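You operate a simulated robot arm through the tools that you are given. There is no shell and no other tool. Be economical: measure what you need, move in short steps, check, and stop when the job is done.

Carry out the task below with a simulated two-armed robot. There is one attempt and no reset: what you move stays moved.

JOB
Put the teal sponge on top of the pink candy carton. Then open the wooden drawer under the pans, take the small teal cup from the inside of the wooden drawer and put it on top of the blue carton, then shut the pans. Then shut the sliding lid with the orange handle. Then put the small orange cup from the lower shelf of the hanging rack on top of the sleeves carton. Then fetch the purple cloth and set it on the top shelf by the door. Then open the table drawer. Do these in the order given.

It is judged by the outcome, as a careful person would: the job done as asked, and still so three seconds after it is handed in. It fails if anything else is knocked over, pushed out of place, dropped, spilled or broken. Lids that push on must go on centred and level and be pressed home; caps that screw on are set level and turned clockwise until they are tight. Flat cloth is picked up by pressing the open fingertips on it (5 to 10 N) and closing them slowly along it; thin cloth reads only 2 to 8 mm in the jaws.

ROBOT AND FRAMES
Two 7-joint arms with two-finger grippers on one trunk, on a base that drives. Base frame: it is fixed to the floor where the robot stands at the start and does not move with it; the origin is under the middle of the robot, x ahead of it, y to its left, z up; the surface under the hand at the start is at about z = 880. Units: mm, rad, N and s.
The left shoulder is at the start at [50, 191, 967], the right one opposite. With the tool pointing down near the work surface each hand reaches from about 100 to 720 mm from the robot's upright axis, wherever it stands, measured 20 degrees to its own side. Places, roughly: blue carton [-2250, 750, 1000]; candy carton [500, 500, 500]; purple cloth (10x7x3 cm) [-2300, -400, 1000]; sleeves carton [-2500, -1000, 500]; sliding lid with the orange handle [500, 1500, 900]; small orange cup (8x8x8 cm) [200, 1100, 1500]; small teal cup (8x8x8 cm) [300, 3700, 500]; table drawer [-2100, 1700, 800]; teal sponge (9x6x4 cm) [600, 100, 500]; top shelf by the door [-2400, -1000, 800]; wooden drawer under the pans [400, 3400, 500]. Payload 2.69 kg a hand.
The TCP of each hand is the grasp point between the finger pads, 20 mm short of the fingertips. In the tool frame z runs along the fingers and y along their closing line. The gripper opens to 100 mm. The gripper's body begins 63 mm behind the TCP.
Orientation is that of the tool frame in the base frame, as a unit quaternion [x, y, z, w]. With the fingers straight down and closing along the base's y, the tool's x points along the base's -x, its y along +y and its z along -z.

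CONTROLS
- The arms move only by the tool nudge_tool. It takes "left_rows", "right_rows" or both (then of equal length, played together; a hand with none holds still); each is a list of rows, each a list of 7 numbers: the turn, a rotation vector about the base's x, y, z in units of 60 degrees (1.0 is 60 degrees), then the shift along the base's x, y, z in units of 150 mm (1.0 is 150 mm), then the closure, from 0 (fully open) to 1 (shut). In form: [[rx, ry, rz, x, y, z, claw], ...]. A call has 1 to 12 rows; each row is the pose to reach, as a shift and turn from the pose commanded when the call began. A call with a number of a shift or a turn outside -1 to 1 is refused whole. Each row takes 0.2 s and may step no farther than 50 mm and 0.15 rad from the row before; otherwise, or with a gripper value out of range, the whole call is refused. Where a pose cannot be reached the arm comes as near as it can. A force on the tool above 40 N (or 10 N above the force at the start of the call, whichever is more), or a blocked arm, ends the call early, and 0.2 s more pass. Each finger travels about 153 mm/s and halts on what it meets, pressing with about 44 N; the grip force reading is that of the motor and also rises with nothing between the fingers. The clock runs only during rows and for 0.2 s after the last one: add rows that repeat a pose to give the fingers time. The reply holds the time, the measured pose of the TCP, the force on the tool along the base axes, the opening and the grip force, in the units named above and with some noise, with the torque about the TCP (base axes, N m) and any sound that the robot's microphone picked up.
- Cameras (640 x 400 px; columns grow to the right, rows downward): "scene" is now at [113.2, 36.3, 1125.8]; the picture's right is [0.45, -0.89, 0.00], its down [-0.60, -0.30, -0.74] and it looks along [0.66, 0.33, -0.67] (base axes); focal length 261 px, centre (320, 200). "left" rides on the left gripper at [70, 19, -99] in its tool frame; the picture's right is [-0.26, 0.97, 0.00], its down [-0.75, -0.20, -0.63] and it looks along [-0.61, -0.16, 0.78] (tool axes); focal length 230 px, centre (320, 200). "right" rides on the right gripper at [70, -19, -99] in its tool frame; the picture's right is [0.26, 0.97, 0.00], its down [-0.75, 0.20, -0.63] and it looks along [-0.61, 0.16, 0.78] (tool axes); focal length 230 px, centre (320, 200). There is no depth. A picture from a camera that has moved, and an enlarged one, comes with that camera's place and axes in the base frame and with its lens.
- grab_frame(camera): a new picture of that camera. It takes no simulated time.
- lift_body(by): slides the trunk up (or, below 0, down) by that many mm; the arms and the scene camera ride with it, the base frame stays. It gives what a move gives, with no picture.
- drive_base(legs): drives the robot by 1 to 6 legs, each [ahead, left, turn to the left] in mm, mm and rad, along the robot's own axes; the way and the turn of a leg run together, so that a leg with both is an arc; at most 1500 mm and 3.142 rad a leg. The arms and the cameras ride along, it lands a little off, and it stops where it bumps. It gives what a move gives.
- head_to(pan, tilt): turns the head with the scene camera to pan (to the left, within 1.396 rad either way) and tilt (down, from -0.506 to 1.204), counted from straight ahead of the robot. It gives what a move gives.
- enlarge(camera, box): a new picture of the part [left, top, right, bottom] of that camera's present view, enlarged. It takes no simulated time.
- close_job(): hands the job in; it is judged then, once.

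Go step by step. Nothing tells you exact positions but the pictures and the camera data: compare them with the known pose of the tool, close in by small moves and look again before you grip or let go. The budget is 186 turns and 174 pictures, counting those below and the enlarged ones. Unless the task says otherwise, let go and move clear before handing in, and close with one line.

The tools are called after "Emit:" by a JSON object that holds its "method" and its "body". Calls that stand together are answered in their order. nudge_tool: Moves the arms, as the interface text tells. Its arguments: {"type":"object","properties":{"left_rows":{"type":"array"},"right_rows":{"type":"array"}},"required":[]} The other tools are called the same way: lift_body (by) slides the trunk up or down; drive_base (legs) drives the base; head_to (pan, tilt) turns the head that bears the scene camera; grab_frame (camera) takes a picture; enlarge (camera, box) takes an enlarged picture of a part of a camera's view; close_job () hands the job in.

At the start:

```text
time_s: 0.0
left_tool_pos: [331.0, 367.6, 778.8]
left_orientation: [0.0, 1.0, 0.001, 0.0]
left_force: [0.0, 0.0, -0.1]
left_torque: [0.01, 0.01, -0.03]
left_opening: 100.1
left_finger_force: 0.1
right_tool_pos: [374.1, 47.1, 922.0]
right_orientation: [-0.001, 1.0, 0.001, 0.001]
right_force: [0.3, 0.3, 0.0]
right_torque: [0.0, 0.01, 0.0]
right_opening: 99.9
right_finger_force: 0.1
trunk travel left (down, up): [-25.0, 298.0]
robot x, y, heading: [-1.2, -0.5, 0.002]
head pan, tilt: [0.468, 0.737]
```

scene: 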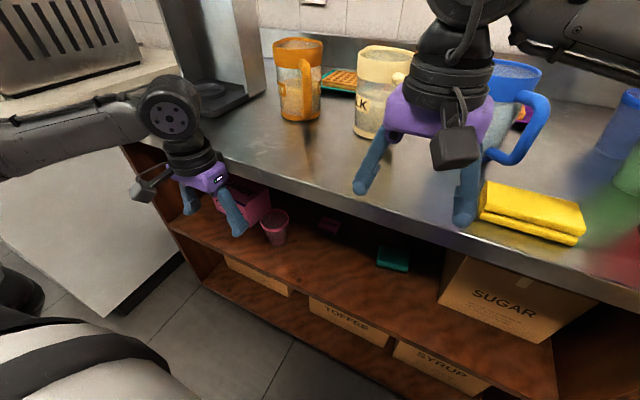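
right: 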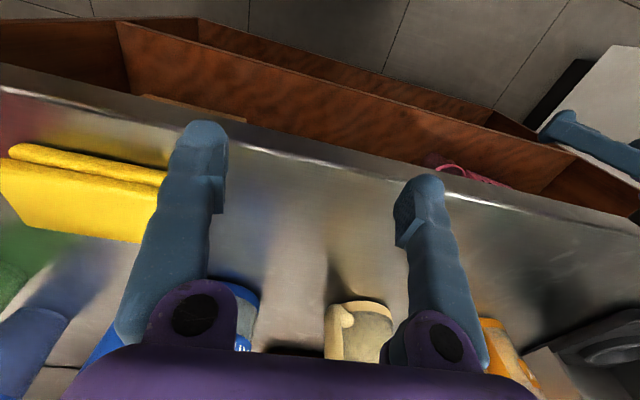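
left: 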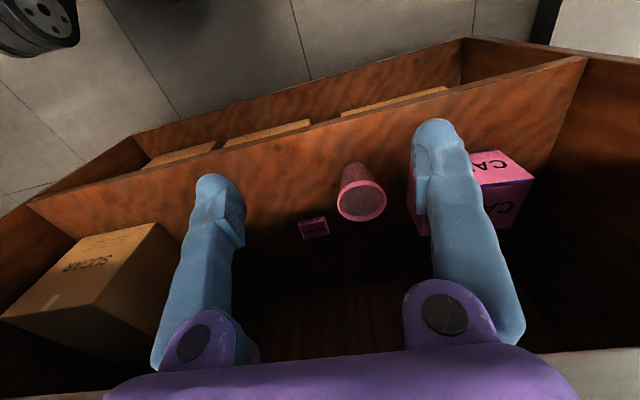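

The shelf under the counter holds the teal sponge and the pink candy carton. I'll take closer views of both before moving.

Emit:
{"method": "enlarge", "body": {"camera": "scene", "box": [120, 150, 560, 400]}}

Emit:
{"method": "drive_base", "body": {"legs": [[-350, 0, 0]]}}

Emit:
{"method": "head_to", "body": {"pan": 0.3, "tilt": 0.65}}

Emit:
{"method": "grab_frame", "body": {"camera": "scene"}}

```text
1.45 times, centred on (340, 275) of scene
camera zoom: at [113.2, 36.3, 1125.8], right [0.45, -0.89, 0.0], down [-0.6, -0.3, -0.74], along [0.66, 0.33, -0.67], focal length 380 px, centre (291, 91)
```

zoom: 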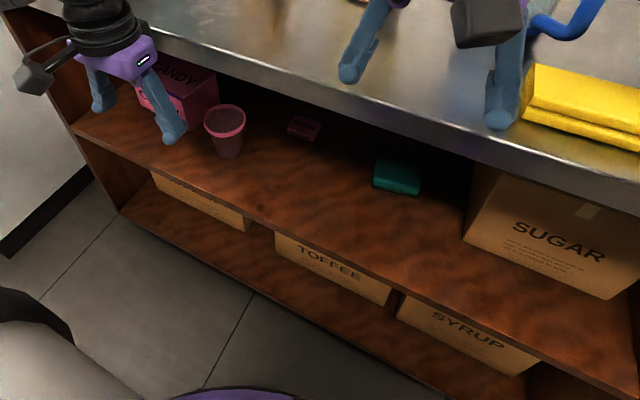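

```text
time_s: 2.3
left_tool_pos: [-31.8, 367.4, 777.4]
left_orientation: [-0.001, 1.0, 0.001, 0.0]
left_force: [0.6, -0.2, 0.4]
left_torque: [0.0, 0.02, -0.03]
left_opening: 99.9
left_finger_force: 0.1
right_tool_pos: [11.1, 47.7, 922.1]
right_orientation: [0.0, 1.0, 0.001, -0.001]
right_force: [-0.1, -0.2, -0.1]
right_torque: [0.02, 0.02, -0.01]
right_opening: 99.9
right_finger_force: 0.1
trunk travel left (down, up): [-25.0, 298.0]
robot x, y, heading: [-361.9, 0.5, -0.001]
head pan, tilt: [0.468, 0.737]
```

```text
time_s: 3.0
left_tool_pos: [-30.9, 367.4, 778.5]
left_orientation: [0.0, 1.0, 0.0, 0.0]
left_force: [-0.3, 0.4, 0.2]
left_torque: [-0.02, -0.01, 0.02]
left_opening: 99.8
left_finger_force: 0.1
right_tool_pos: [11.2, 48.2, 922.3]
right_orientation: [0.0, 1.0, 0.001, -0.001]
right_force: [0.1, 0.3, -0.7]
right_torque: [-0.01, -0.02, 0.01]
right_opening: 100.0
right_finger_force: 0.0
trunk travel left (down, up): [-25.0, 298.0]
robot x, y, heading: [-362.8, 2.9, -0.002]
head pan, tilt: [0.3, 0.649]
```

```text
169 pictures are left
camera scene: at [-240.4, 24.3, 1133.1], right [0.3, -0.95, 0.0], down [-0.58, -0.18, -0.8], along [0.76, 0.24, -0.6], focal length 261 px, centre (320, 200)
```

scene: 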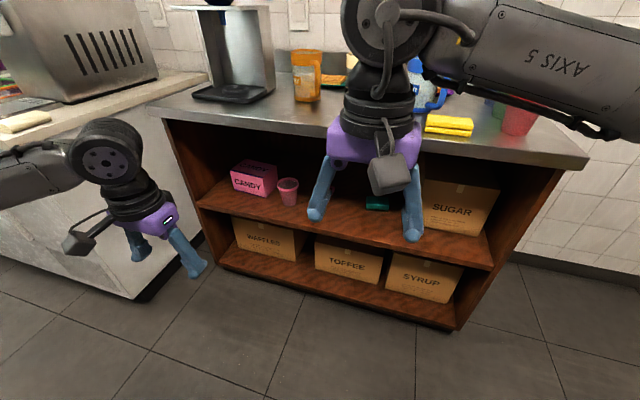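

Sponge is around (588, 46, 520) and the candy carton around (495, 520). I'll move the right hand out of the line of sight and look closely.

Emit:
{"method": "nudge_tool", "body": {"right_rows": [[0, 0, 0, 0, -0.33, 0, 0], [0, 0, 0, 0, -0.66, 0, 0], [0, 0, 0, 0, -1, 0, 0], [0, 0, 0, -0.3, -1, 0, 0], [0, 0, 0, -0.6, -1, 0, 0]]}}

Emit:
{"method": "enlarge", "body": {"camera": "scene", "box": [200, 130, 520, 330]}}

```text
refused: row 3 steps farther than a row can; nothing moved
```

```text
2.00 times, centred on (360, 230) of scene
camera zoom: at [-240.4, 24.3, 1133.1], right [0.3, -0.95, 0.0], down [-0.58, -0.18, -0.8], along [0.76, 0.24, -0.6], focal length 522 px, centre (240, 140)
```

zoom: 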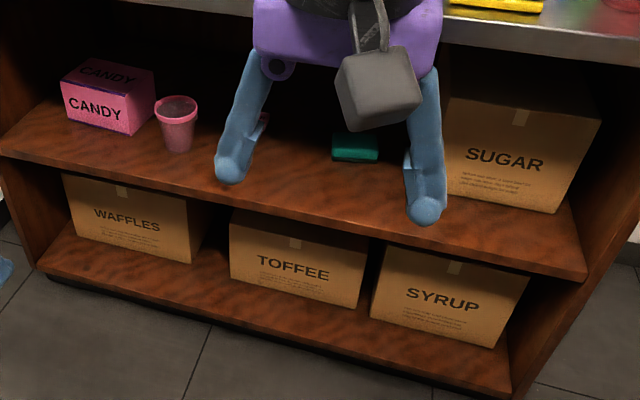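

The right hand still hides the sponge, so I'll move it aside in smaller steps.

Emit:
{"method": "nudge_tool", "body": {"right_rows": [[0, 0, 0, 0, -0.33, 0, 0], [0, 0, 0, 0, -0.66, 0, 0], [0, 0, 0, 0, -0.98, 0, 0], [0, 0, 0, -0.3, -0.98, 0, 0], [0, 0, 0, -0.6, -0.98, 0, 0]]}}

Emit:
{"method": "enlarge", "body": {"camera": "scene", "box": [200, 130, 440, 280]}}

```text
time_s: 4.2
left_tool_pos: [-30.8, 368.8, 777.6]
left_orientation: [-0.001, 1.0, 0.001, 0.002]
left_force: [0.0, 0.1, 0.3]
left_torque: [0.0, 0.01, 0.0]
left_opening: 100.1
left_finger_force: 0.1
right_tool_pos: [-82.3, -98.8, 922.8]
right_orientation: [-0.001, 1.0, 0.0, 0.0]
right_force: [0.0, 0.0, 0.6]
right_torque: [0.0, 0.0, -0.01]
right_opening: 100.2
right_finger_force: 0.0
trunk travel left (down, up): [-25.0, 298.0]
robot x, y, heading: [-360.8, -2.3, 0.003]
head pan, tilt: [0.3, 0.649]
```

```text
2.67 times, centred on (320, 205) of scene
camera zoom: at [-240.5, 24.4, 1133.2], right [0.3, -0.96, 0.0], down [-0.58, -0.18, -0.8], along [0.76, 0.24, -0.6], focal length 696 px, centre (320, 187)
```

zoom: 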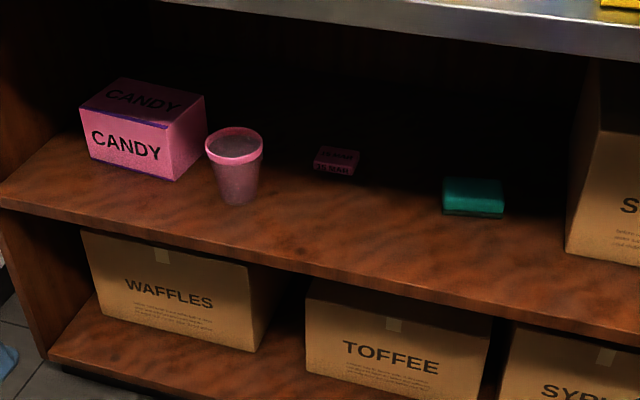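

The sponge's long side (about 90 mm) lies along y and the 60 mm side runs into the shelf. I'll pre-shape the left arm in free space (tilted 30° forward, low), then drive up.

Emit:
{"method": "nudge_tool", "body": {"left_rows": [[0, -0.083, 0, 0.13, -0.16, -0.16, 0], [0, -0.167, 0, 0.27, -0.33, -0.33, 0], [0, -0.25, 0, 0.4, -0.5, -0.5, 0], [0, -0.333, 0, 0.53, -0.66, -0.66, 0], [0, -0.417, 0, 0.67, -0.83, -0.83, 0], [0, -0.5, 0, 0.8, -1, -1, 0]]}}

Emit:
{"method": "drive_base", "body": {"legs": [[0, -150, 0]]}}

Emit:
{"method": "lift_body", "body": {"by": -24}}

Emit:
{"method": "grab_frame", "body": {"camera": "scene"}}

Emit:
{"method": "grab_frame", "body": {"camera": "left"}}

```text
time_s: 5.6
left_tool_pos: [89.1, 218.9, 629.4]
left_orientation: [-0.001, 0.966, 0.001, 0.26]
left_force: [-0.1, -0.9, -0.1]
left_torque: [0.02, 0.02, -0.03]
left_opening: 100.3
left_finger_force: 0.0
right_tool_pos: [-82.0, -98.3, 921.4]
right_orientation: [-0.001, 1.0, 0.001, -0.001]
right_force: [0.6, 1.4, 0.4]
right_torque: [0.0, 0.01, 0.01]
right_opening: 100.0
right_finger_force: 0.2
trunk travel left (down, up): [-25.0, 298.0]
robot x, y, heading: [-358.1, -0.1, 0.003]
head pan, tilt: [0.3, 0.649]
```

```text
time_s: 7.6
left_tool_pos: [88.8, 68.8, 628.6]
left_orientation: [-0.003, 0.966, 0.001, 0.259]
left_force: [0.5, 0.4, -0.5]
left_torque: [0.01, 0.01, 0.0]
left_opening: 100.1
left_finger_force: 0.1
right_tool_pos: [-80.5, -249.5, 921.5]
right_orientation: [-0.002, 1.0, 0.001, 0.0]
right_force: [0.5, 0.1, -0.2]
right_torque: [-0.02, 0.02, -0.03]
right_opening: 99.9
right_finger_force: 0.3
trunk travel left (down, up): [-25.0, 298.0]
robot x, y, heading: [-360.7, -152.4, 0.005]
head pan, tilt: [0.3, 0.649]
```

```text
time_s: 8.3
left_tool_pos: [88.9, 68.3, 605.4]
left_orientation: [-0.003, 0.966, 0.001, 0.259]
left_force: [0.2, -0.1, -0.6]
left_torque: [0.03, 0.0, 0.03]
left_opening: 100.1
left_finger_force: 0.1
right_tool_pos: [-80.9, -248.9, 897.6]
right_orientation: [-0.003, 1.0, 0.001, 0.0]
right_force: [0.1, -0.4, 0.5]
right_torque: [-0.02, -0.03, -0.02]
right_opening: 100.3
right_finger_force: 0.1
trunk travel left (down, up): [-1.0, 322.0]
robot x, y, heading: [-361.5, -152.4, 0.01]
head pan, tilt: [0.3, 0.649]
```

```text
166 pictures are left
camera scene: at [-240.2, -127.8, 1109.2], right [0.3, -0.95, 0.0], down [-0.58, -0.18, -0.8], along [0.76, 0.24, -0.6], focal length 261 px, centre (320, 200)
```

scene: 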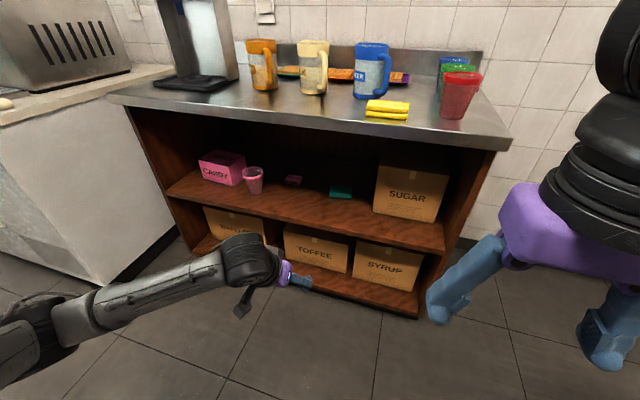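

```text
165 pictures are left
camera left: at [-20.8, 87.0, 656.6], right [0.22, 0.97, 0.13], down [0.34, -0.2, 0.92], along [0.92, -0.16, -0.37], focal length 230 px, centre (320, 200)
```

left: 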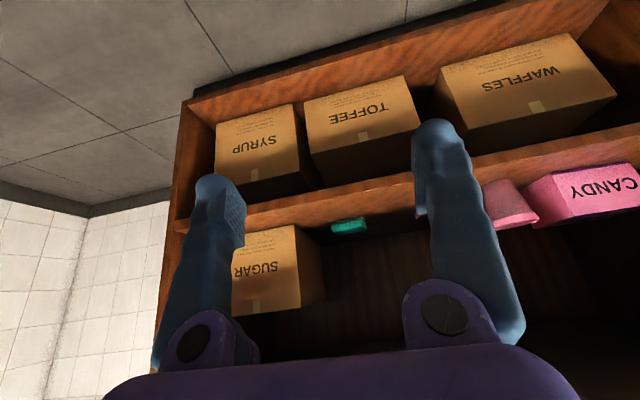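

The left arm looks clear, with the elbow out to the left. I'll drive forward 260 mm and look through the left camera.

Emit:
{"method": "drive_base", "body": {"legs": [[260, 0, 0]]}}

Emit:
{"method": "grab_frame", "body": {"camera": "left"}}

Emit:
{"method": "grab_frame", "body": {"camera": "scene"}}

```text
time_s: 10.2
left_tool_pos: [345.2, 69.4, 604.9]
left_orientation: [-0.002, 0.966, 0.001, 0.259]
left_force: [-0.2, -0.2, 0.1]
left_torque: [0.01, 0.0, 0.01]
left_opening: 99.9
left_finger_force: 0.1
right_tool_pos: [175.6, -248.2, 898.2]
right_orientation: [-0.002, 1.0, 0.001, 0.001]
right_force: [-0.7, 0.4, -0.1]
right_torque: [-0.03, 0.03, 0.01]
right_opening: 99.9
right_finger_force: 0.1
trunk travel left (down, up): [-1.0, 322.0]
robot x, y, heading: [-102.6, -151.5, 0.002]
head pan, tilt: [0.3, 0.649]
```

```text
164 pictures are left
camera left: at [235.9, 88.4, 656.5], right [0.22, 0.97, 0.13], down [0.34, -0.2, 0.92], along [0.92, -0.16, -0.37], focal length 230 px, centre (320, 200)
```

left: 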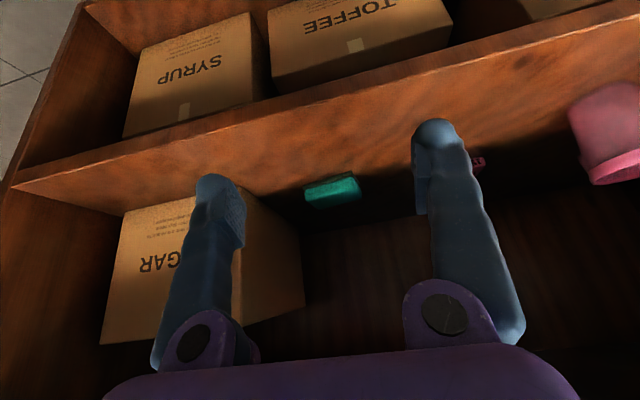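

```text
163 pictures are left
camera scene: at [16.6, -126.4, 1109.1], right [0.3, -0.95, 0.0], down [-0.58, -0.18, -0.8], along [0.76, 0.24, -0.6], focal length 261 px, centre (320, 200)
```

scene: 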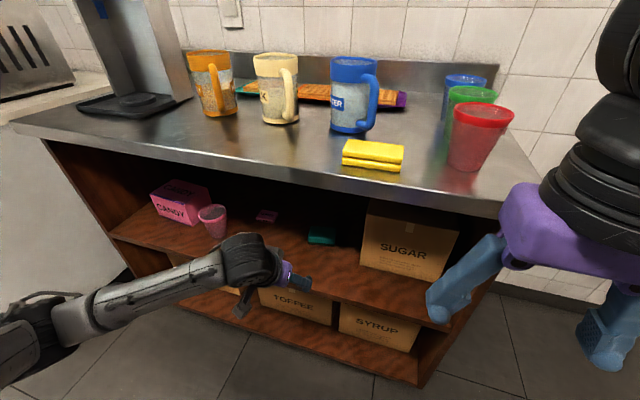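

I'll enlarge the sponge in the left view to get its yaw and position.

Emit:
{"method": "enlarge", "body": {"camera": "left", "box": [260, 150, 420, 250]}}

Emit:
{"method": "enlarge", "body": {"camera": "scene", "box": [120, 160, 440, 360]}}

```text
4.00 times, centred on (340, 200) of left
camera zoom: at [235.9, 88.4, 656.5], right [0.22, 0.97, 0.13], down [0.34, -0.2, 0.92], along [0.92, -0.16, -0.37], focal length 920 px, centre (240, 200)
```

zoom: 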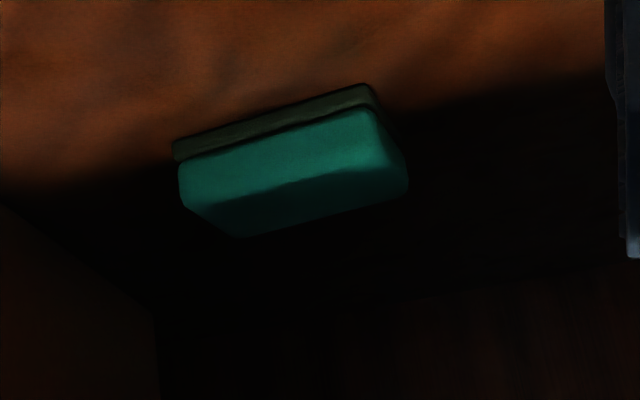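

```text
2.00 times, centred on (280, 260) of scene
camera zoom: at [16.6, -126.4, 1109.1], right [0.3, -0.95, 0.0], down [-0.58, -0.18, -0.8], along [0.76, 0.24, -0.6], focal length 522 px, centre (400, 80)
```

zoom: 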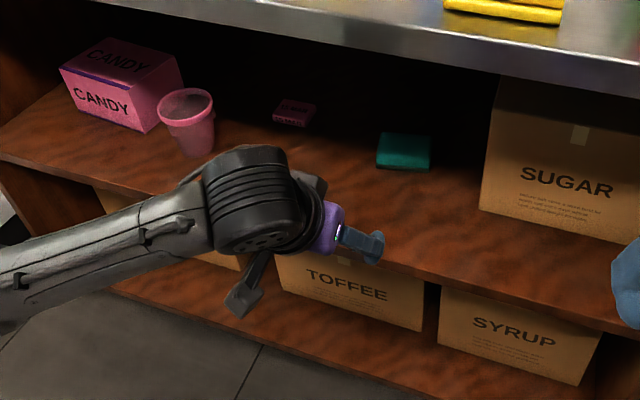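

The sponge is yawed about 9° with its centre near (588, 50). I'll yaw the hand to match, lower it slightly and move in partway.

Emit:
{"method": "nudge_tool", "body": {"left_rows": [[0, 0, 0.08, 0, 0, -0.15, 0], [0, 0, 0.155, 0.25, -0.05, -0.15, 0], [0, 0, 0.155, 0.5, -0.09, -0.15, 0], [0, 0, 0.155, 0.75, -0.13, -0.15, 0], [0, 0, 0.155, 1, -0.16, -0.15, 0]]}}

Emit:
{"method": "grab_frame", "body": {"camera": "left"}}

Emit:
{"method": "grab_frame", "body": {"camera": "scene"}}

```text
time_s: 11.4
left_tool_pos: [494.5, 43.2, 582.0]
left_orientation: [-0.081, 0.963, 0.022, 0.258]
left_force: [-0.4, 0.5, 0.5]
left_torque: [-0.05, -0.02, 0.0]
left_opening: 100.2
left_finger_force: 0.0
right_tool_pos: [175.3, -248.6, 897.7]
right_orientation: [-0.002, 1.0, 0.001, 0.0]
right_force: [0.3, 0.7, 0.2]
right_torque: [-0.01, 0.01, -0.02]
right_opening: 100.0
right_finger_force: 0.0
trunk travel left (down, up): [-1.0, 322.0]
robot x, y, heading: [-106.8, -151.7, 0.005]
head pan, tilt: [0.3, 0.649]
```

```text
160 pictures are left
camera left: at [383.8, 44.3, 632.5], right [0.06, 0.99, 0.13], down [0.36, -0.14, 0.92], along [0.93, -0.01, -0.37], focal length 230 px, centre (320, 200)
```

left: 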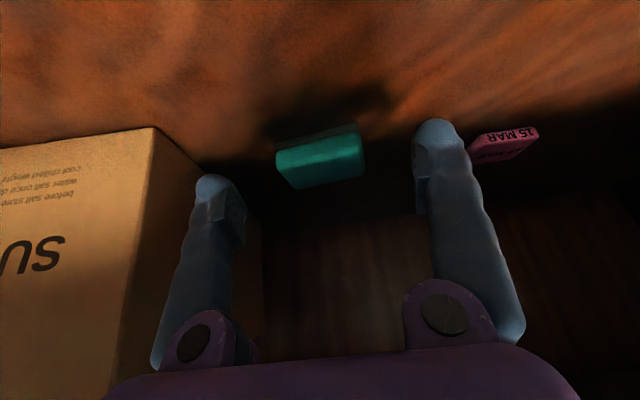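

```text
159 pictures are left
camera scene: at [16.6, -126.5, 1109.1], right [0.3, -0.95, 0.0], down [-0.58, -0.18, -0.8], along [0.76, 0.24, -0.6], focal length 261 px, centre (320, 200)
```

scene: 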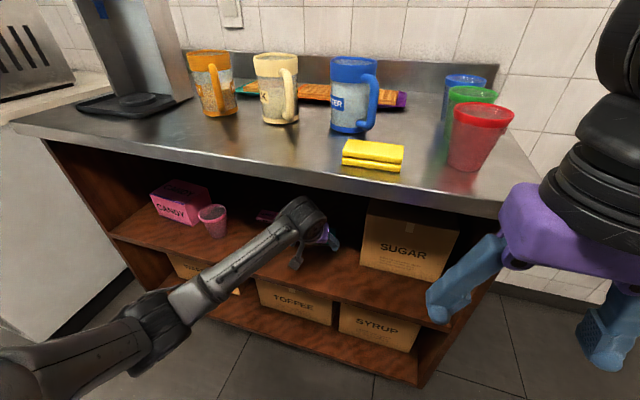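

Good clearance from the SUGAR carton. I'll enlarge the sponge again for a finer fix.

Emit:
{"method": "enlarge", "body": {"camera": "left", "box": [220, 90, 420, 215]}}

```text
3.20 times, centred on (320, 152) of left
camera zoom: at [383.8, 44.3, 632.5], right [0.06, 0.99, 0.13], down [0.36, -0.14, 0.92], along [0.93, -0.01, -0.37], focal length 736 px, centre (320, 352)
```

zoom: 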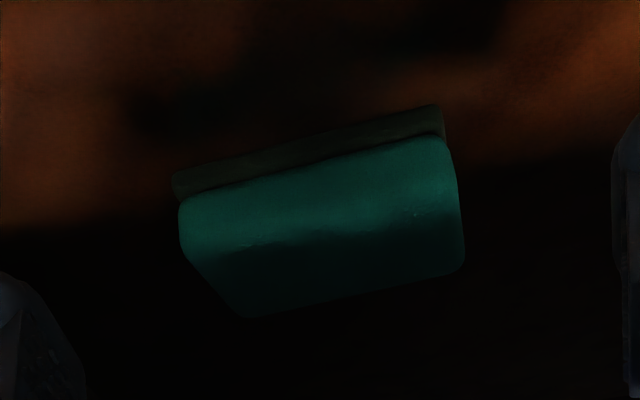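

Refined: shelf top about z=485, front edge centre (575, 46), yaw 10°. I'll move to just above the sponge and check alignment.

Emit:
{"method": "nudge_tool", "body": {"left_rows": [[0, 0, 0, 0.3, 0.02, -0.05, 0], [0, 0, 0, 0.6, 0.04, -0.1, 0], [0, 0, 0, 0.637, 0.042, -0.14, 0]]}}

Emit:
{"method": "grab_frame", "body": {"camera": "left"}}

```text
time_s: 12.2
left_tool_pos: [591.1, 51.7, 562.3]
left_orientation: [-0.081, 0.963, 0.023, 0.258]
left_force: [0.1, 0.1, -0.7]
left_torque: [0.01, 0.03, -0.01]
left_opening: 100.4
left_finger_force: 0.0
right_tool_pos: [176.3, -247.0, 897.6]
right_orientation: [-0.002, 1.0, 0.001, 0.0]
right_force: [-0.6, 0.3, -0.8]
right_torque: [0.05, 0.0, 0.0]
right_opening: 99.8
right_finger_force: 0.1
trunk travel left (down, up): [-1.0, 322.0]
robot x, y, heading: [-108.3, -151.7, 0.004]
head pan, tilt: [0.3, 0.649]
```

```text
157 pictures are left
camera left: at [480.8, 51.9, 613.2], right [0.06, 0.99, 0.13], down [0.36, -0.14, 0.92], along [0.93, -0.01, -0.37], focal length 230 px, centre (320, 200)
```

left: 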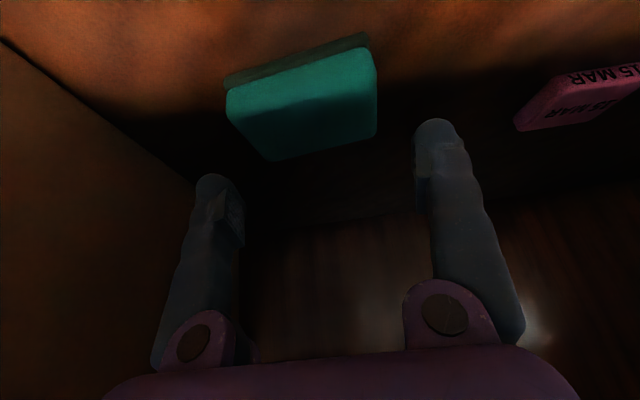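

Alignment is within a few millimetres. I'll correct laterally by about 2 mm and descend to straddle the sponge.

Emit:
{"method": "nudge_tool", "body": {"left_rows": [[0, 0, 0, 0.02, -0.015, -0.08, 0], [0, 0, 0, 0.04, -0.015, -0.18, 0], [0, 0, 0, 0.04, -0.015, -0.26, 0], [0, 0, 0, 0.04, -0.015, -0.32, 0]]}}

Emit:
{"method": "grab_frame", "body": {"camera": "left"}}

```text
time_s: 13.2
left_tool_pos: [597.6, 48.8, 513.6]
left_orientation: [-0.081, 0.962, 0.022, 0.259]
left_force: [-0.4, 0.2, -0.3]
left_torque: [-0.01, 0.0, 0.02]
left_opening: 100.0
left_finger_force: 0.0
right_tool_pos: [176.6, -247.9, 897.0]
right_orientation: [-0.003, 1.0, 0.001, -0.001]
right_force: [0.4, -0.3, -0.1]
right_torque: [-0.02, 0.01, 0.01]
right_opening: 99.8
right_finger_force: 0.0
trunk travel left (down, up): [-1.0, 322.0]
robot x, y, heading: [-104.3, -155.8, 0.002]
head pan, tilt: [0.3, 0.649]
```

```text
156 pictures are left
camera left: at [486.3, 50.2, 564.1], right [0.06, 0.99, 0.13], down [0.36, -0.14, 0.92], along [0.93, -0.01, -0.37], focal length 230 px, centre (320, 200)
```

left: 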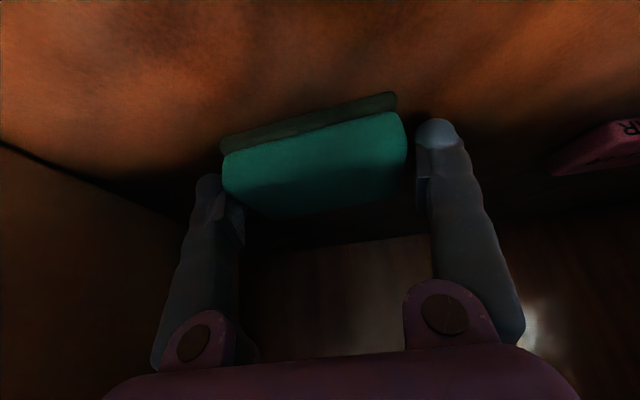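

The fingers straddle the sponge with no contact force. Closing now.

Emit:
{"method": "nudge_tool", "body": {"left_rows": [[0, 0, 0, 0, 0, 0, 0.15], [0, 0, 0, 0, 0, 0, 0.3], [0, 0, 0, 0, 0, 0, 0.3], [0, 0, 0, 0, 0, 0, 0.3], [0, 0, 0, 0, 0, 0.15, 0.3]]}}

Emit:
{"method": "grab_frame", "body": {"camera": "left"}}

```text
time_s: 14.4
left_tool_pos: [598.5, 49.6, 536.0]
left_orientation: [-0.081, 0.963, 0.022, 0.258]
left_force: [0.6, -0.1, -0.7]
left_torque: [-0.04, 0.0, 0.0]
left_opening: 87.4
left_finger_force: 43.7
right_tool_pos: [176.1, -248.7, 898.5]
right_orientation: [-0.002, 1.0, 0.001, 0.0]
right_force: [0.4, 0.2, -1.1]
right_torque: [0.01, 0.0, 0.01]
right_opening: 99.8
right_finger_force: 0.1
trunk travel left (down, up): [-1.0, 322.0]
robot x, y, heading: [-101.2, -148.5, 0.008]
head pan, tilt: [0.3, 0.649]
```

```text
155 pictures are left
camera left: at [486.9, 50.2, 587.2], right [0.06, 0.99, 0.13], down [0.36, -0.14, 0.92], along [0.93, -0.01, -0.37], focal length 230 px, centre (320, 200)
```

left: 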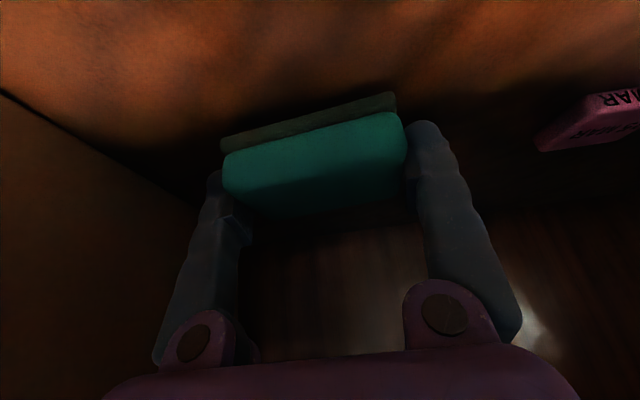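

The sponge is held at 87 mm. I'll lift it a little more, back the base out, then drive left towards the candy carton and look.

Emit:
{"method": "nudge_tool", "body": {"left_rows": [[0, 0, 0, 0, 0, 0.15, 0.3], [0, 0, 0, -0.2, 0, 0.25, 0.3]]}}

Emit:
{"method": "drive_base", "body": {"legs": [[-280, 0, 0], [0, 420, 0]]}}

Emit:
{"method": "grab_frame", "body": {"camera": "left"}}

Emit:
{"method": "grab_frame", "body": {"camera": "scene"}}

```text
time_s: 15.0
left_tool_pos: [567.3, 50.6, 573.0]
left_orientation: [-0.081, 0.962, 0.022, 0.258]
left_force: [-0.7, 1.2, -0.5]
left_torque: [0.0, 0.0, -0.01]
left_opening: 87.7
left_finger_force: 44.2
right_tool_pos: [176.5, -246.9, 898.2]
right_orientation: [-0.002, 1.0, 0.001, 0.0]
right_force: [0.9, -0.9, -0.6]
right_torque: [0.02, 0.0, 0.04]
right_opening: 99.9
right_finger_force: 0.1
trunk travel left (down, up): [-1.0, 322.0]
robot x, y, heading: [-103.0, -152.2, 0.002]
head pan, tilt: [0.3, 0.649]
```

```text
time_s: 20.8
left_tool_pos: [287.8, 471.5, 573.1]
left_orientation: [-0.08, 0.963, 0.021, 0.258]
left_force: [0.5, 0.1, -0.5]
left_torque: [-0.01, -0.02, 0.0]
left_opening: 87.1
left_finger_force: 44.1
right_tool_pos: [-104.4, 174.7, 899.1]
right_orientation: [-0.001, 1.0, 0.001, 0.0]
right_force: [0.6, 0.0, 0.4]
right_torque: [-0.05, 0.02, 0.0]
right_opening: 100.0
right_finger_force: 0.0
trunk travel left (down, up): [-1.0, 322.0]
robot x, y, heading: [-384.9, 272.3, 0.003]
head pan, tilt: [0.3, 0.649]
```

```text
154 pictures are left
camera left: at [177.5, 472.4, 624.2], right [0.06, 0.99, 0.13], down [0.36, -0.14, 0.92], along [0.93, -0.01, -0.37], focal length 230 px, centre (320, 200)
```

left: 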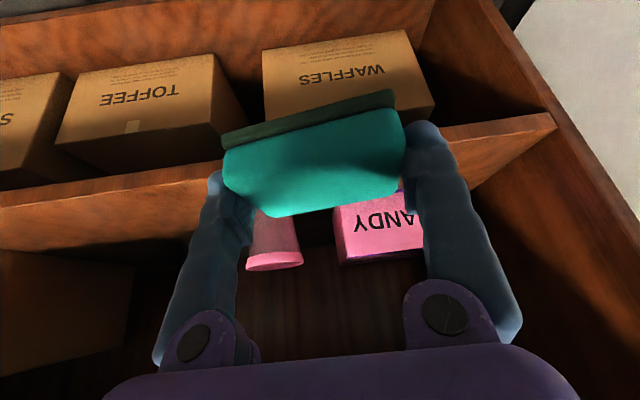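

```text
153 pictures are left
camera scene: at [-263.5, 295.5, 1109.1], right [0.3, -0.95, 0.0], down [-0.58, -0.18, -0.8], along [0.76, 0.24, -0.6], focal length 261 px, centre (320, 200)
```

scene: 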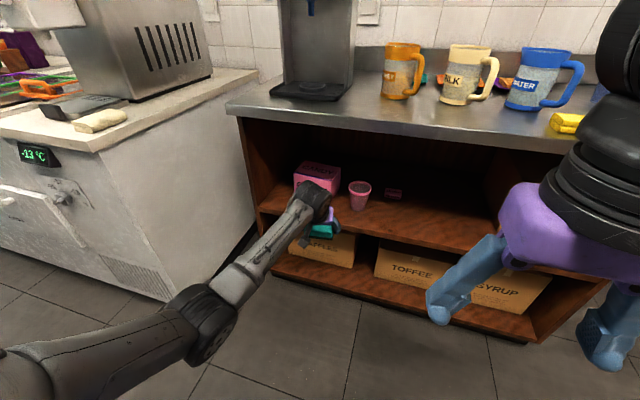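

Sponge is secure. The carton works out at x 528–650, y 500–670 with its top at about z=583. The wrist must stay below the counter underside (about 850), so I'll tilt the hand another 20°, raise it, and drive closer.

Emit:
{"method": "nudge_tool", "body": {"left_rows": [[0.014, -0.082, 0, 0, 0, 0.1, 0.3], [0.028, -0.164, 0, 0, 0, 0.25, 0.3], [0.042, -0.247, 0, 0, 0, 0.4, 0.3], [0.056, -0.329, 0, 0, 0, 0.42, 0.3]]}}

Emit:
{"method": "drive_base", "body": {"legs": [[0, 104, 0], [170, 0, 0]]}}

Emit:
{"method": "grab_frame", "body": {"camera": "left"}}

Emit:
{"method": "grab_frame", "body": {"camera": "scene"}}

```text
time_s: 21.8
left_tool_pos: [286.9, 471.9, 635.5]
left_orientation: [-0.075, 0.903, 0.036, 0.422]
left_force: [0.0, -0.3, 0.0]
left_torque: [0.02, 0.0, -0.02]
left_opening: 86.8
left_finger_force: 44.5
right_tool_pos: [-103.0, 173.5, 898.9]
right_orientation: [0.0, 1.0, 0.001, 0.0]
right_force: [-0.2, -0.4, -0.5]
right_torque: [-0.01, 0.0, 0.01]
right_opening: 100.0
right_finger_force: 0.1
trunk travel left (down, up): [-1.0, 322.0]
robot x, y, heading: [-384.2, 272.8, 0.0]
head pan, tilt: [0.3, 0.649]
```

```text
time_s: 24.4
left_tool_pos: [455.7, 575.8, 636.9]
left_orientation: [-0.075, 0.903, 0.036, 0.421]
left_force: [0.4, -0.4, -0.1]
left_torque: [0.0, -0.03, 0.01]
left_opening: 86.9
left_finger_force: 43.7
right_tool_pos: [65.0, 278.4, 898.7]
right_orientation: [0.0, 1.0, 0.001, 0.0]
right_force: [-0.7, 0.4, 0.4]
right_torque: [0.0, -0.01, -0.02]
right_opening: 100.0
right_finger_force: 0.0
trunk travel left (down, up): [-1.0, 322.0]
robot x, y, heading: [-216.3, 373.6, 0.003]
head pan, tilt: [0.3, 0.649]
```

```text
152 pictures are left
camera left: at [335.0, 576.4, 646.7], right [0.0, 0.98, 0.2], down [0.03, -0.2, 0.98], along [1.0, 0.0, -0.03], focal length 230 px, centre (320, 200)
```

left: 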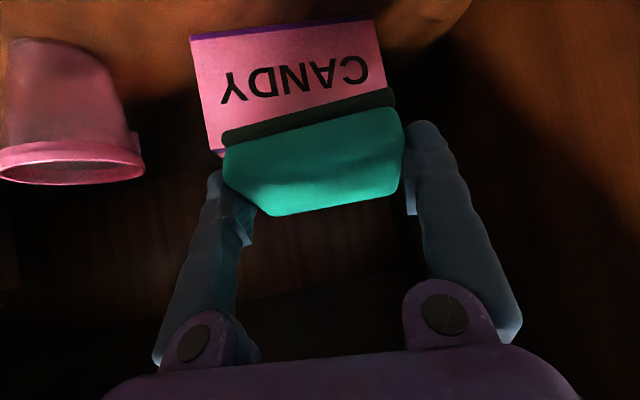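

```text
151 pictures are left
camera scene: at [-94.7, 400.8, 1109.1], right [0.3, -0.95, 0.0], down [-0.58, -0.18, -0.8], along [0.76, 0.24, -0.6], focal length 261 px, centre (320, 200)
```

scene: 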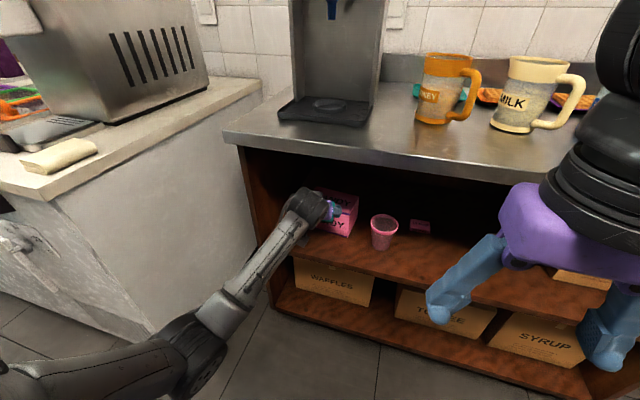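

Carton position confirmed: its front face is about x 533 and the centre is (592, 571). I'll slide the sponge in over the carton at the current height.

Emit:
{"method": "nudge_tool", "body": {"left_rows": [[0, 0, 0, 0.28, -0.01, 0, 0.3], [0, 0, 0, 0.56, -0.025, 0, 0.3], [0, 0, 0, 0.84, -0.04, 0, 0.3]]}}

Emit:
{"method": "grab_frame", "body": {"camera": "left"}}

Emit:
{"method": "enlarge", "body": {"camera": "scene", "box": [240, 130, 440, 255]}}

```text
time_s: 25.2
left_tool_pos: [581.8, 571.3, 638.9]
left_orientation: [-0.075, 0.903, 0.036, 0.422]
left_force: [-0.1, -0.1, -0.8]
left_torque: [-0.02, -0.01, -0.01]
left_opening: 87.0
left_finger_force: 44.0
right_tool_pos: [65.4, 278.4, 899.2]
right_orientation: [0.0, 1.0, 0.001, 0.0]
right_force: [0.1, 0.1, -0.1]
right_torque: [0.02, -0.04, 0.01]
right_opening: 100.1
right_finger_force: 0.1
trunk travel left (down, up): [-1.0, 322.0]
robot x, y, heading: [-214.5, 378.0, 0.007]
head pan, tilt: [0.3, 0.649]
```

```text
150 pictures are left
camera left: at [461.9, 569.7, 648.8], right [0.0, 0.98, 0.2], down [0.03, -0.2, 0.98], along [1.0, 0.0, -0.03], focal length 230 px, centre (320, 200)
```

left: 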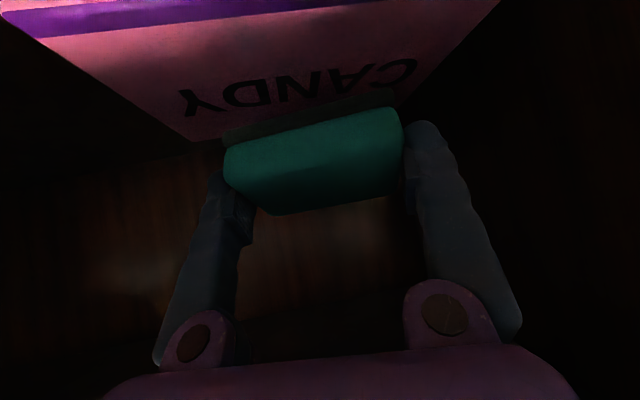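

```text
3.20 times, centred on (340, 192) of scene
camera zoom: at [-94.8, 400.7, 1109.1], right [0.3, -0.95, 0.0], down [-0.58, -0.18, -0.8], along [0.76, 0.24, -0.6], focal length 835 px, centre (256, 224)
```

zoom: 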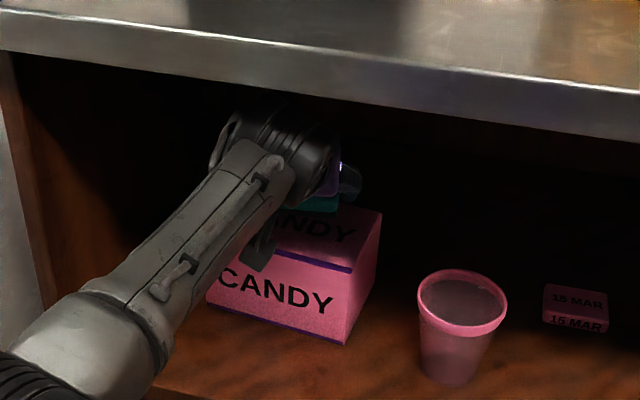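

The sponge is over the carton top. Lowering in small steps until contact.

Emit:
{"method": "nudge_tool", "body": {"left_rows": [[0, 0, 0, -0.03, 0, -0.05, 0.3], [0, 0, 0, -0.04, 0, -0.09, 0.3], [0, 0, 0, -0.04, 0, -0.12, 0.3]]}}

Emit:
{"method": "grab_frame", "body": {"camera": "left"}}

```text
time_s: 26.0
left_tool_pos: [577.8, 572.0, 624.6]
left_orientation: [-0.075, 0.901, 0.035, 0.426]
left_force: [-2.4, 1.7, 13.6]
left_torque: [-0.51, 0.16, -0.17]
left_opening: 86.6
left_finger_force: 44.3
right_tool_pos: [63.2, 279.0, 898.8]
right_orientation: [-0.001, 1.0, 0.001, 0.001]
right_force: [0.1, -0.1, 0.3]
right_torque: [0.0, 0.0, -0.03]
right_opening: 100.4
right_finger_force: 0.1
trunk travel left (down, up): [-1.0, 322.0]
robot x, y, heading: [-217.7, 377.9, -0.002]
head pan, tilt: [0.3, 0.649]
```

```text
148 pictures are left
camera left: at [456.1, 571.2, 633.6], right [0.0, 0.98, 0.2], down [0.02, -0.2, 0.98], along [1.0, 0.0, -0.02], focal length 230 px, centre (320, 200)
```

left: 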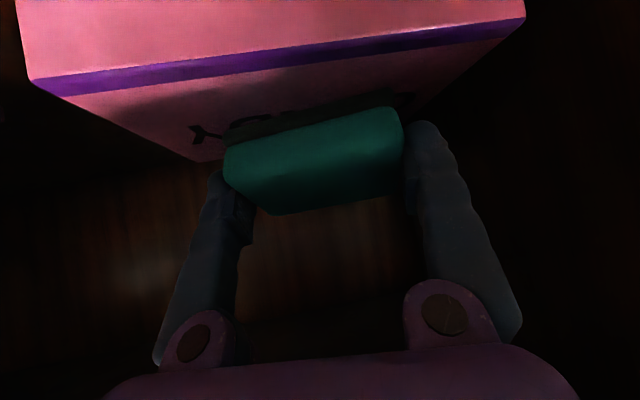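

Contact at about 13 N. I'll ease up 1 mm and open the fingers.

Emit:
{"method": "nudge_tool", "body": {"left_rows": [[0, 0, 0, 0, 0, 0.012, 0.3], [0, 0, 0, 0, 0, 0.012, 0.08], [0, 0, 0, 0, 0, 0.012, 0], [0, 0, 0, 0, 0, 0.012, 0]]}}

Emit:
{"method": "grab_frame", "body": {"camera": "left"}}

```text
time_s: 27.0
left_tool_pos: [576.5, 571.0, 619.8]
left_orientation: [-0.075, 0.903, 0.036, 0.421]
left_force: [0.2, -0.5, -0.8]
left_torque: [0.01, -0.03, -0.05]
left_opening: 99.9
left_finger_force: 0.1
right_tool_pos: [64.7, 280.0, 898.9]
right_orientation: [-0.001, 1.0, 0.001, 0.0]
right_force: [0.1, 0.5, -0.1]
right_torque: [0.01, 0.01, 0.0]
right_opening: 100.1
right_finger_force: 0.0
trunk travel left (down, up): [-1.0, 322.0]
robot x, y, heading: [-216.5, 379.6, 0.004]
head pan, tilt: [0.3, 0.649]
```

```text
147 pictures are left
camera left: at [455.0, 570.9, 630.3], right [0.0, 0.98, 0.2], down [0.03, -0.2, 0.98], along [1.0, 0.0, -0.03], focal length 230 px, centre (320, 200)
```

left: 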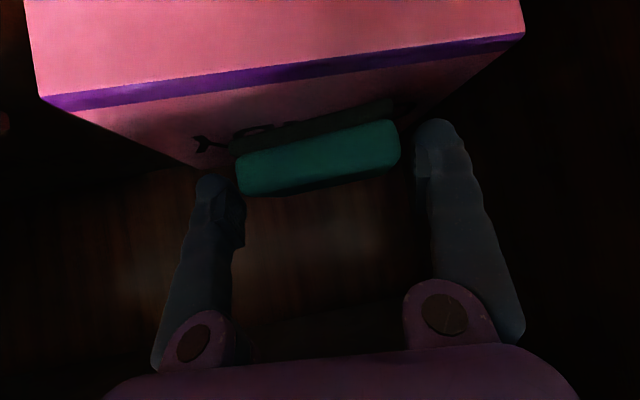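

The sponge is resting flat on the carton. Withdrawing straight back.

Emit:
{"method": "nudge_tool", "body": {"left_rows": [[0, 0, 0, -0.2, -0.0, 0.02, 0], [0, 0, 0, -0.5, 0, 0.02, 0], [0, 0, 0, -0.8, 0, 0.02, 0], [0, 0, 0, -1, 0, 0.02, 0]]}}

Emit:
{"method": "drive_base", "body": {"legs": [[-300, 0, 0]]}}

Emit:
{"method": "head_to", "body": {"pan": 0.35, "tilt": 0.4}}

Emit:
{"method": "grab_frame", "body": {"camera": "scene"}}

Emit:
{"method": "enlarge", "body": {"camera": "left", "box": [160, 50, 480, 250]}}

```text
time_s: 28.0
left_tool_pos: [424.0, 572.4, 624.7]
left_orientation: [-0.076, 0.902, 0.038, 0.424]
left_force: [-0.1, 0.5, 0.0]
left_torque: [-0.02, -0.01, -0.02]
left_opening: 99.9
left_finger_force: 0.0
right_tool_pos: [64.2, 279.2, 897.7]
right_orientation: [0.0, 1.0, 0.001, -0.001]
right_force: [-0.8, 0.4, 0.3]
right_torque: [-0.04, 0.01, 0.0]
right_opening: 100.1
right_finger_force: 0.0
trunk travel left (down, up): [-1.0, 322.0]
robot x, y, heading: [-215.6, 378.0, 0.005]
head pan, tilt: [0.3, 0.649]
```

```text
time_s: 30.1
left_tool_pos: [126.0, 572.9, 622.3]
left_orientation: [-0.076, 0.902, 0.038, 0.422]
left_force: [-0.7, 0.0, 0.3]
left_torque: [0.01, 0.0, -0.01]
left_opening: 100.0
left_finger_force: 0.0
right_tool_pos: [-234.8, 278.2, 898.8]
right_orientation: [-0.002, 1.0, 0.002, -0.001]
right_force: [-0.3, -0.9, -0.4]
right_torque: [0.02, -0.02, 0.02]
right_opening: 99.9
right_finger_force: 0.0
trunk travel left (down, up): [-1.0, 322.0]
robot x, y, heading: [-518.1, 374.0, 0.002]
head pan, tilt: [0.3, 0.649]
```

```text
time_s: 30.8
left_tool_pos: [125.7, 572.3, 621.3]
left_orientation: [-0.076, 0.903, 0.038, 0.422]
left_force: [0.1, 0.0, -0.4]
left_torque: [-0.02, 0.01, 0.01]
left_opening: 100.1
left_finger_force: 0.1
right_tool_pos: [-235.5, 278.6, 897.6]
right_orientation: [-0.002, 1.0, 0.001, 0.0]
right_force: [-0.8, -0.6, 0.0]
right_torque: [0.0, 0.02, 0.0]
right_opening: 100.0
right_finger_force: 0.2
trunk travel left (down, up): [-1.0, 322.0]
robot x, y, heading: [-516.6, 373.8, 0.006]
head pan, tilt: [0.351, 0.4]
```

```text
146 pictures are left
camera scene: at [-389.8, 406.4, 1131.6], right [0.35, -0.94, 0.0], down [-0.37, -0.14, -0.92], along [0.86, 0.32, -0.39], focal length 261 px, centre (320, 200)
```

scene: 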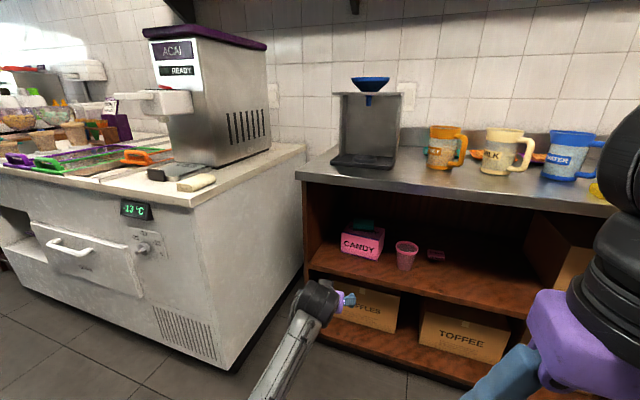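

```text
2.00 times, centred on (320, 150) of left
camera zoom: at [3.8, 571.3, 631.9], right [0.0, 0.98, 0.2], down [0.03, -0.2, 0.98], along [1.0, 0.01, -0.03], focal length 460 px, centre (320, 300)
```

zoom: 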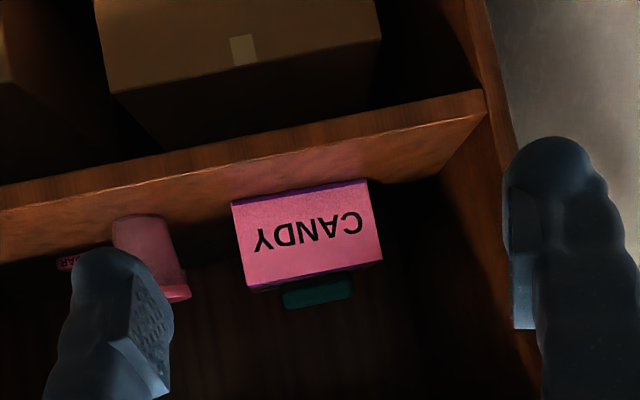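

The sponge is placed on the candy carton. Now I'll tuck the left arm, raise it, and drive left toward the pans.

Emit:
{"method": "nudge_tool", "body": {"left_rows": [[-0.023, 0.137, 0, -0.2, 0, 0.17, 0], [-0.046, 0.274, 0, -0.4, 0, 0.34, 0], [-0.07, 0.411, 0, -0.6, 0, 0.5, 0], [-0.093, 0.548, 0, -0.8, 0, 0.66, 0], [-0.116, 0.685, 0, -0.9, 0, 0.83, 0], [-0.139, 0.822, 0, -1, 0, 1, 0]]}}

Emit:
{"method": "nudge_tool", "body": {"left_rows": [[0, 0, -0.08, -0.3, 0.1, 0.15, 0], [0, 0, -0.16, -0.6, 0.2, 0.3, 0], [0, 0, -0.16, -0.9, 0.3, 0.5, 0]]}}

Emit:
{"method": "drive_base", "body": {"legs": [[0, 1000, 0]]}}

Emit:
{"method": "grab_frame", "body": {"camera": "scene"}}

```text
time_s: 31.9
left_tool_pos: [16.4, 688.0, 699.2]
left_orientation: [-0.133, 0.972, 0.125, 0.148]
left_force: [-0.7, 0.4, 0.3]
left_torque: [0.01, 0.01, -0.04]
left_opening: 100.2
left_finger_force: 0.0
left hand out of reach, approached as far as the arm can: row 4, 5
right_tool_pos: [-235.9, 278.0, 898.7]
right_orientation: [-0.002, 1.0, 0.001, -0.001]
right_force: [-0.1, -0.9, 0.0]
right_torque: [0.04, 0.01, 0.0]
right_opening: 100.0
right_finger_force: 0.0
trunk travel left (down, up): [-1.0, 322.0]
robot x, y, heading: [-516.4, 376.0, 0.004]
head pan, tilt: [0.351, 0.4]
stopped in row 5 (left hand): the arm was blocked; the commanded pose is now the measured one
```

```text
refused: row 1 steps farther than a row can; nothing moved
```

```text
time_s: 40.9
left_tool_pos: [14.3, 1673.2, 699.8]
left_orientation: [-0.132, 0.972, 0.125, 0.148]
left_force: [0.1, 0.3, 0.4]
left_torque: [-0.01, 0.02, -0.02]
left_opening: 99.8
left_finger_force: 0.1
right_tool_pos: [-238.5, 1264.5, 898.5]
right_orientation: [-0.001, 1.0, 0.001, -0.001]
right_force: [-0.8, -0.3, 0.0]
right_torque: [0.0, 0.01, -0.02]
right_opening: 99.9
right_finger_force: 0.0
trunk travel left (down, up): [-1.0, 322.0]
robot x, y, heading: [-517.8, 1363.9, -0.002]
head pan, tilt: [0.351, 0.4]
```

```text
144 pictures are left
camera scene: at [-393.2, 1392.2, 1131.6], right [0.35, -0.94, 0.0], down [-0.37, -0.13, -0.92], along [0.86, 0.32, -0.39], focal length 261 px, centre (320, 200)
```

scene: 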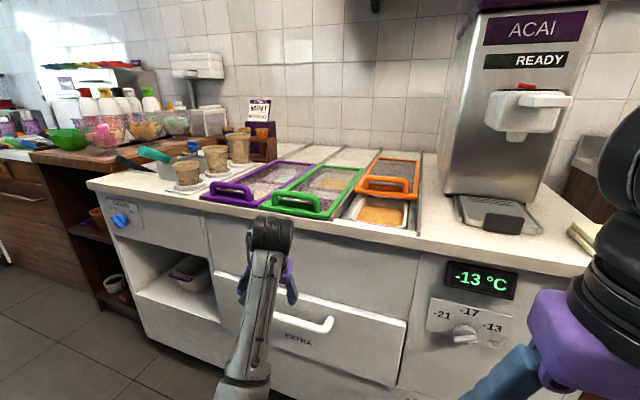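

The left arm hit a joint limit, so I'll recover it to upright and tuck it near its start-like pose before driving on to y≈3200.

Emit:
{"method": "nudge_tool", "body": {"left_rows": [[-0.06, 0.071, -0.064, 0, 0, 0.25, 0], [-0.12, 0.143, -0.128, -0.1, 0, 0.5, 0], [-0.18, 0.214, -0.191, -0.2, 0, 0.75, 0], [-0.241, 0.286, -0.255, -0.3, 0, 1, 0]]}}

Emit:
{"method": "grab_frame", "body": {"camera": "scene"}}

```text
time_s: 41.9
left_tool_pos: [21.5, 1735.5, 848.7]
left_orientation: [-0.002, 1.0, 0.003, 0.003]
left_force: [-0.2, 0.3, -0.7]
left_torque: [0.0, 0.03, 0.0]
left_opening: 100.1
left_finger_force: 0.0
left hand out of reach, approached as far as the arm can: row 2, 3, 4
right_tool_pos: [-237.4, 1264.5, 897.4]
right_orientation: [-0.001, 1.0, 0.001, 0.0]
right_force: [0.5, -0.3, -0.1]
right_torque: [0.0, 0.02, -0.02]
right_opening: 99.9
right_finger_force: 0.0
trunk travel left (down, up): [-1.0, 322.0]
robot x, y, heading: [-519.0, 1362.2, -0.001]
head pan, tilt: [0.351, 0.4]
```

```text
143 pictures are left
camera scene: at [-393.4, 1392.1, 1131.6], right [0.35, -0.94, 0.0], down [-0.36, -0.13, -0.92], along [0.86, 0.32, -0.39], focal length 261 px, centre (320, 200)
```

scene: 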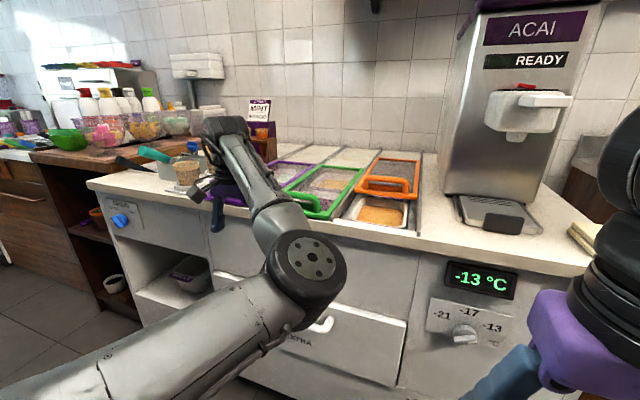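

Elbow looks swung inward. I'll try pulling the hand back to see whether the arm returns to its normal shape.

Emit:
{"method": "nudge_tool", "body": {"left_rows": [[0, 0, 0, -0.25, 0, 0.1, 0], [0, 0, 0, -0.5, 0, 0.2, 0], [0, 0, 0, -0.75, 0, 0.25, 0], [0, 0, 0, -1, 0, 0.3, 0]]}}

Emit:
{"method": "grab_frame", "body": {"camera": "scene"}}

```text
time_s: 42.9
left_tool_pos: [-104.3, 1791.8, 883.2]
left_orientation: [0.001, 1.0, -0.001, -0.002]
left_force: [0.2, 0.8, 0.0]
left_torque: [0.04, -0.01, 0.03]
left_opening: 100.1
left_finger_force: 0.1
left hand out of reach, approached as far as the arm can: row 1, 2, 3, 4
right_tool_pos: [-238.6, 1264.1, 897.7]
right_orientation: [-0.001, 1.0, 0.001, 0.0]
right_force: [0.1, 0.3, -0.1]
right_torque: [-0.02, -0.01, 0.0]
right_opening: 100.1
right_finger_force: 0.0
trunk travel left (down, up): [-1.0, 322.0]
robot x, y, heading: [-522.4, 1359.6, -0.0]
head pan, tilt: [0.351, 0.4]
```

```text
142 pictures are left
camera scene: at [-392.7, 1392.0, 1131.5], right [0.35, -0.94, 0.0], down [-0.37, -0.13, -0.92], along [0.86, 0.32, -0.39], focal length 261 px, centre (320, 200)
```

scene: 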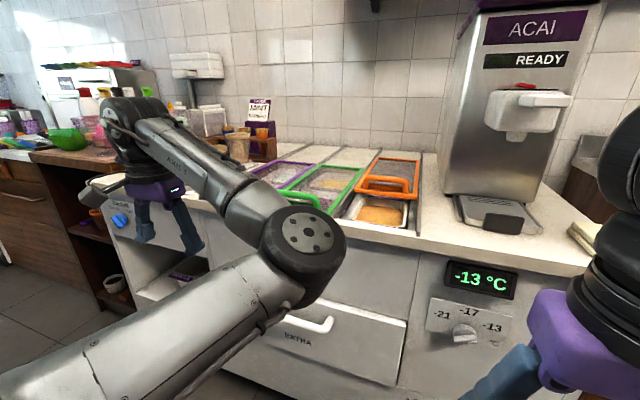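

The elbow has swung to the inside. I'll extend the hand forward and to the right to straighten the arm, so it can re-bend outward.

Emit:
{"method": "nudge_tool", "body": {"left_rows": [[0, 0, 0, 0.2, -0.2, 0, 0], [0, 0, 0, 0.4, -0.4, 0, 0], [0, 0, 0, 0.6, -0.6, 0, 0], [0, 0, 0, 0.7, -0.8, 0, 0], [0, 0, 0, 0.8, -1, 0, 0]]}}

Emit:
{"method": "nudge_tool", "body": {"left_rows": [[0, 0, 0, 0.1, -0.25, 0, 0], [0, 0, 0, 0.2, -0.5, 0, 0], [0, 0, 0, 0.3, -0.75, 0, 0], [0, 0, 0, 0.3, -1, 0, 0]]}}

Emit:
{"method": "grab_frame", "body": {"camera": "scene"}}

```text
time_s: 44.1
left_tool_pos: [-4.2, 1752.2, 886.7]
left_orientation: [0.0, 1.0, -0.001, 0.0]
left_force: [0.3, -0.8, -0.1]
left_torque: [-0.01, 0.01, -0.01]
left_opening: 99.9
left_finger_force: 0.1
left hand out of reach, approached as far as the arm can: row 1, 2, 3, 4, 5
right_tool_pos: [-237.2, 1265.0, 897.7]
right_orientation: [-0.001, 1.0, 0.001, 0.0]
right_force: [0.5, 0.6, 0.6]
right_torque: [-0.02, -0.04, -0.03]
right_opening: 100.4
right_finger_force: 0.1
trunk travel left (down, up): [-1.0, 322.0]
robot x, y, heading: [-519.1, 1358.3, 0.001]
head pan, tilt: [0.351, 0.4]
```

```text
time_s: 45.1
left_tool_pos: [90.9, 1656.3, 886.5]
left_orientation: [0.0, 1.0, -0.002, -0.001]
left_force: [1.0, -0.1, -0.4]
left_torque: [-0.03, 0.0, 0.02]
left_opening: 100.1
left_finger_force: 0.0
left hand out of reach, approached as far as the arm can: row 1, 2, 3, 4
right_tool_pos: [-238.9, 1263.8, 899.2]
right_orientation: [-0.001, 1.0, 0.001, 0.0]
right_force: [0.1, 0.3, 0.3]
right_torque: [-0.01, 0.0, -0.04]
right_opening: 100.0
right_finger_force: 0.1
trunk travel left (down, up): [-1.0, 322.0]
robot x, y, heading: [-517.8, 1362.6, 0.004]
head pan, tilt: [0.351, 0.4]
```

```text
141 pictures are left
camera scene: at [-393.2, 1392.3, 1131.6], right [0.35, -0.94, 0.0], down [-0.37, -0.13, -0.92], along [0.86, 0.32, -0.39], focal length 261 px, centre (320, 200)
```

scene: 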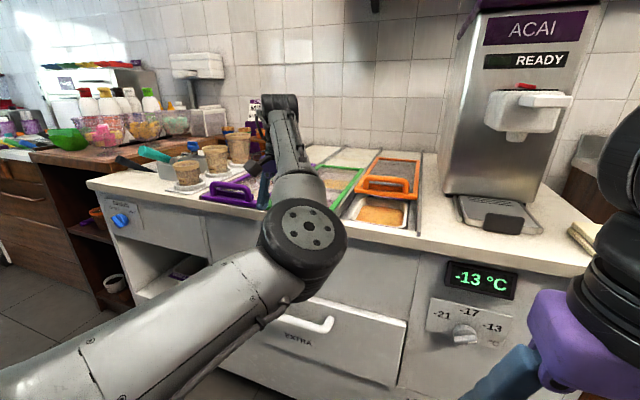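

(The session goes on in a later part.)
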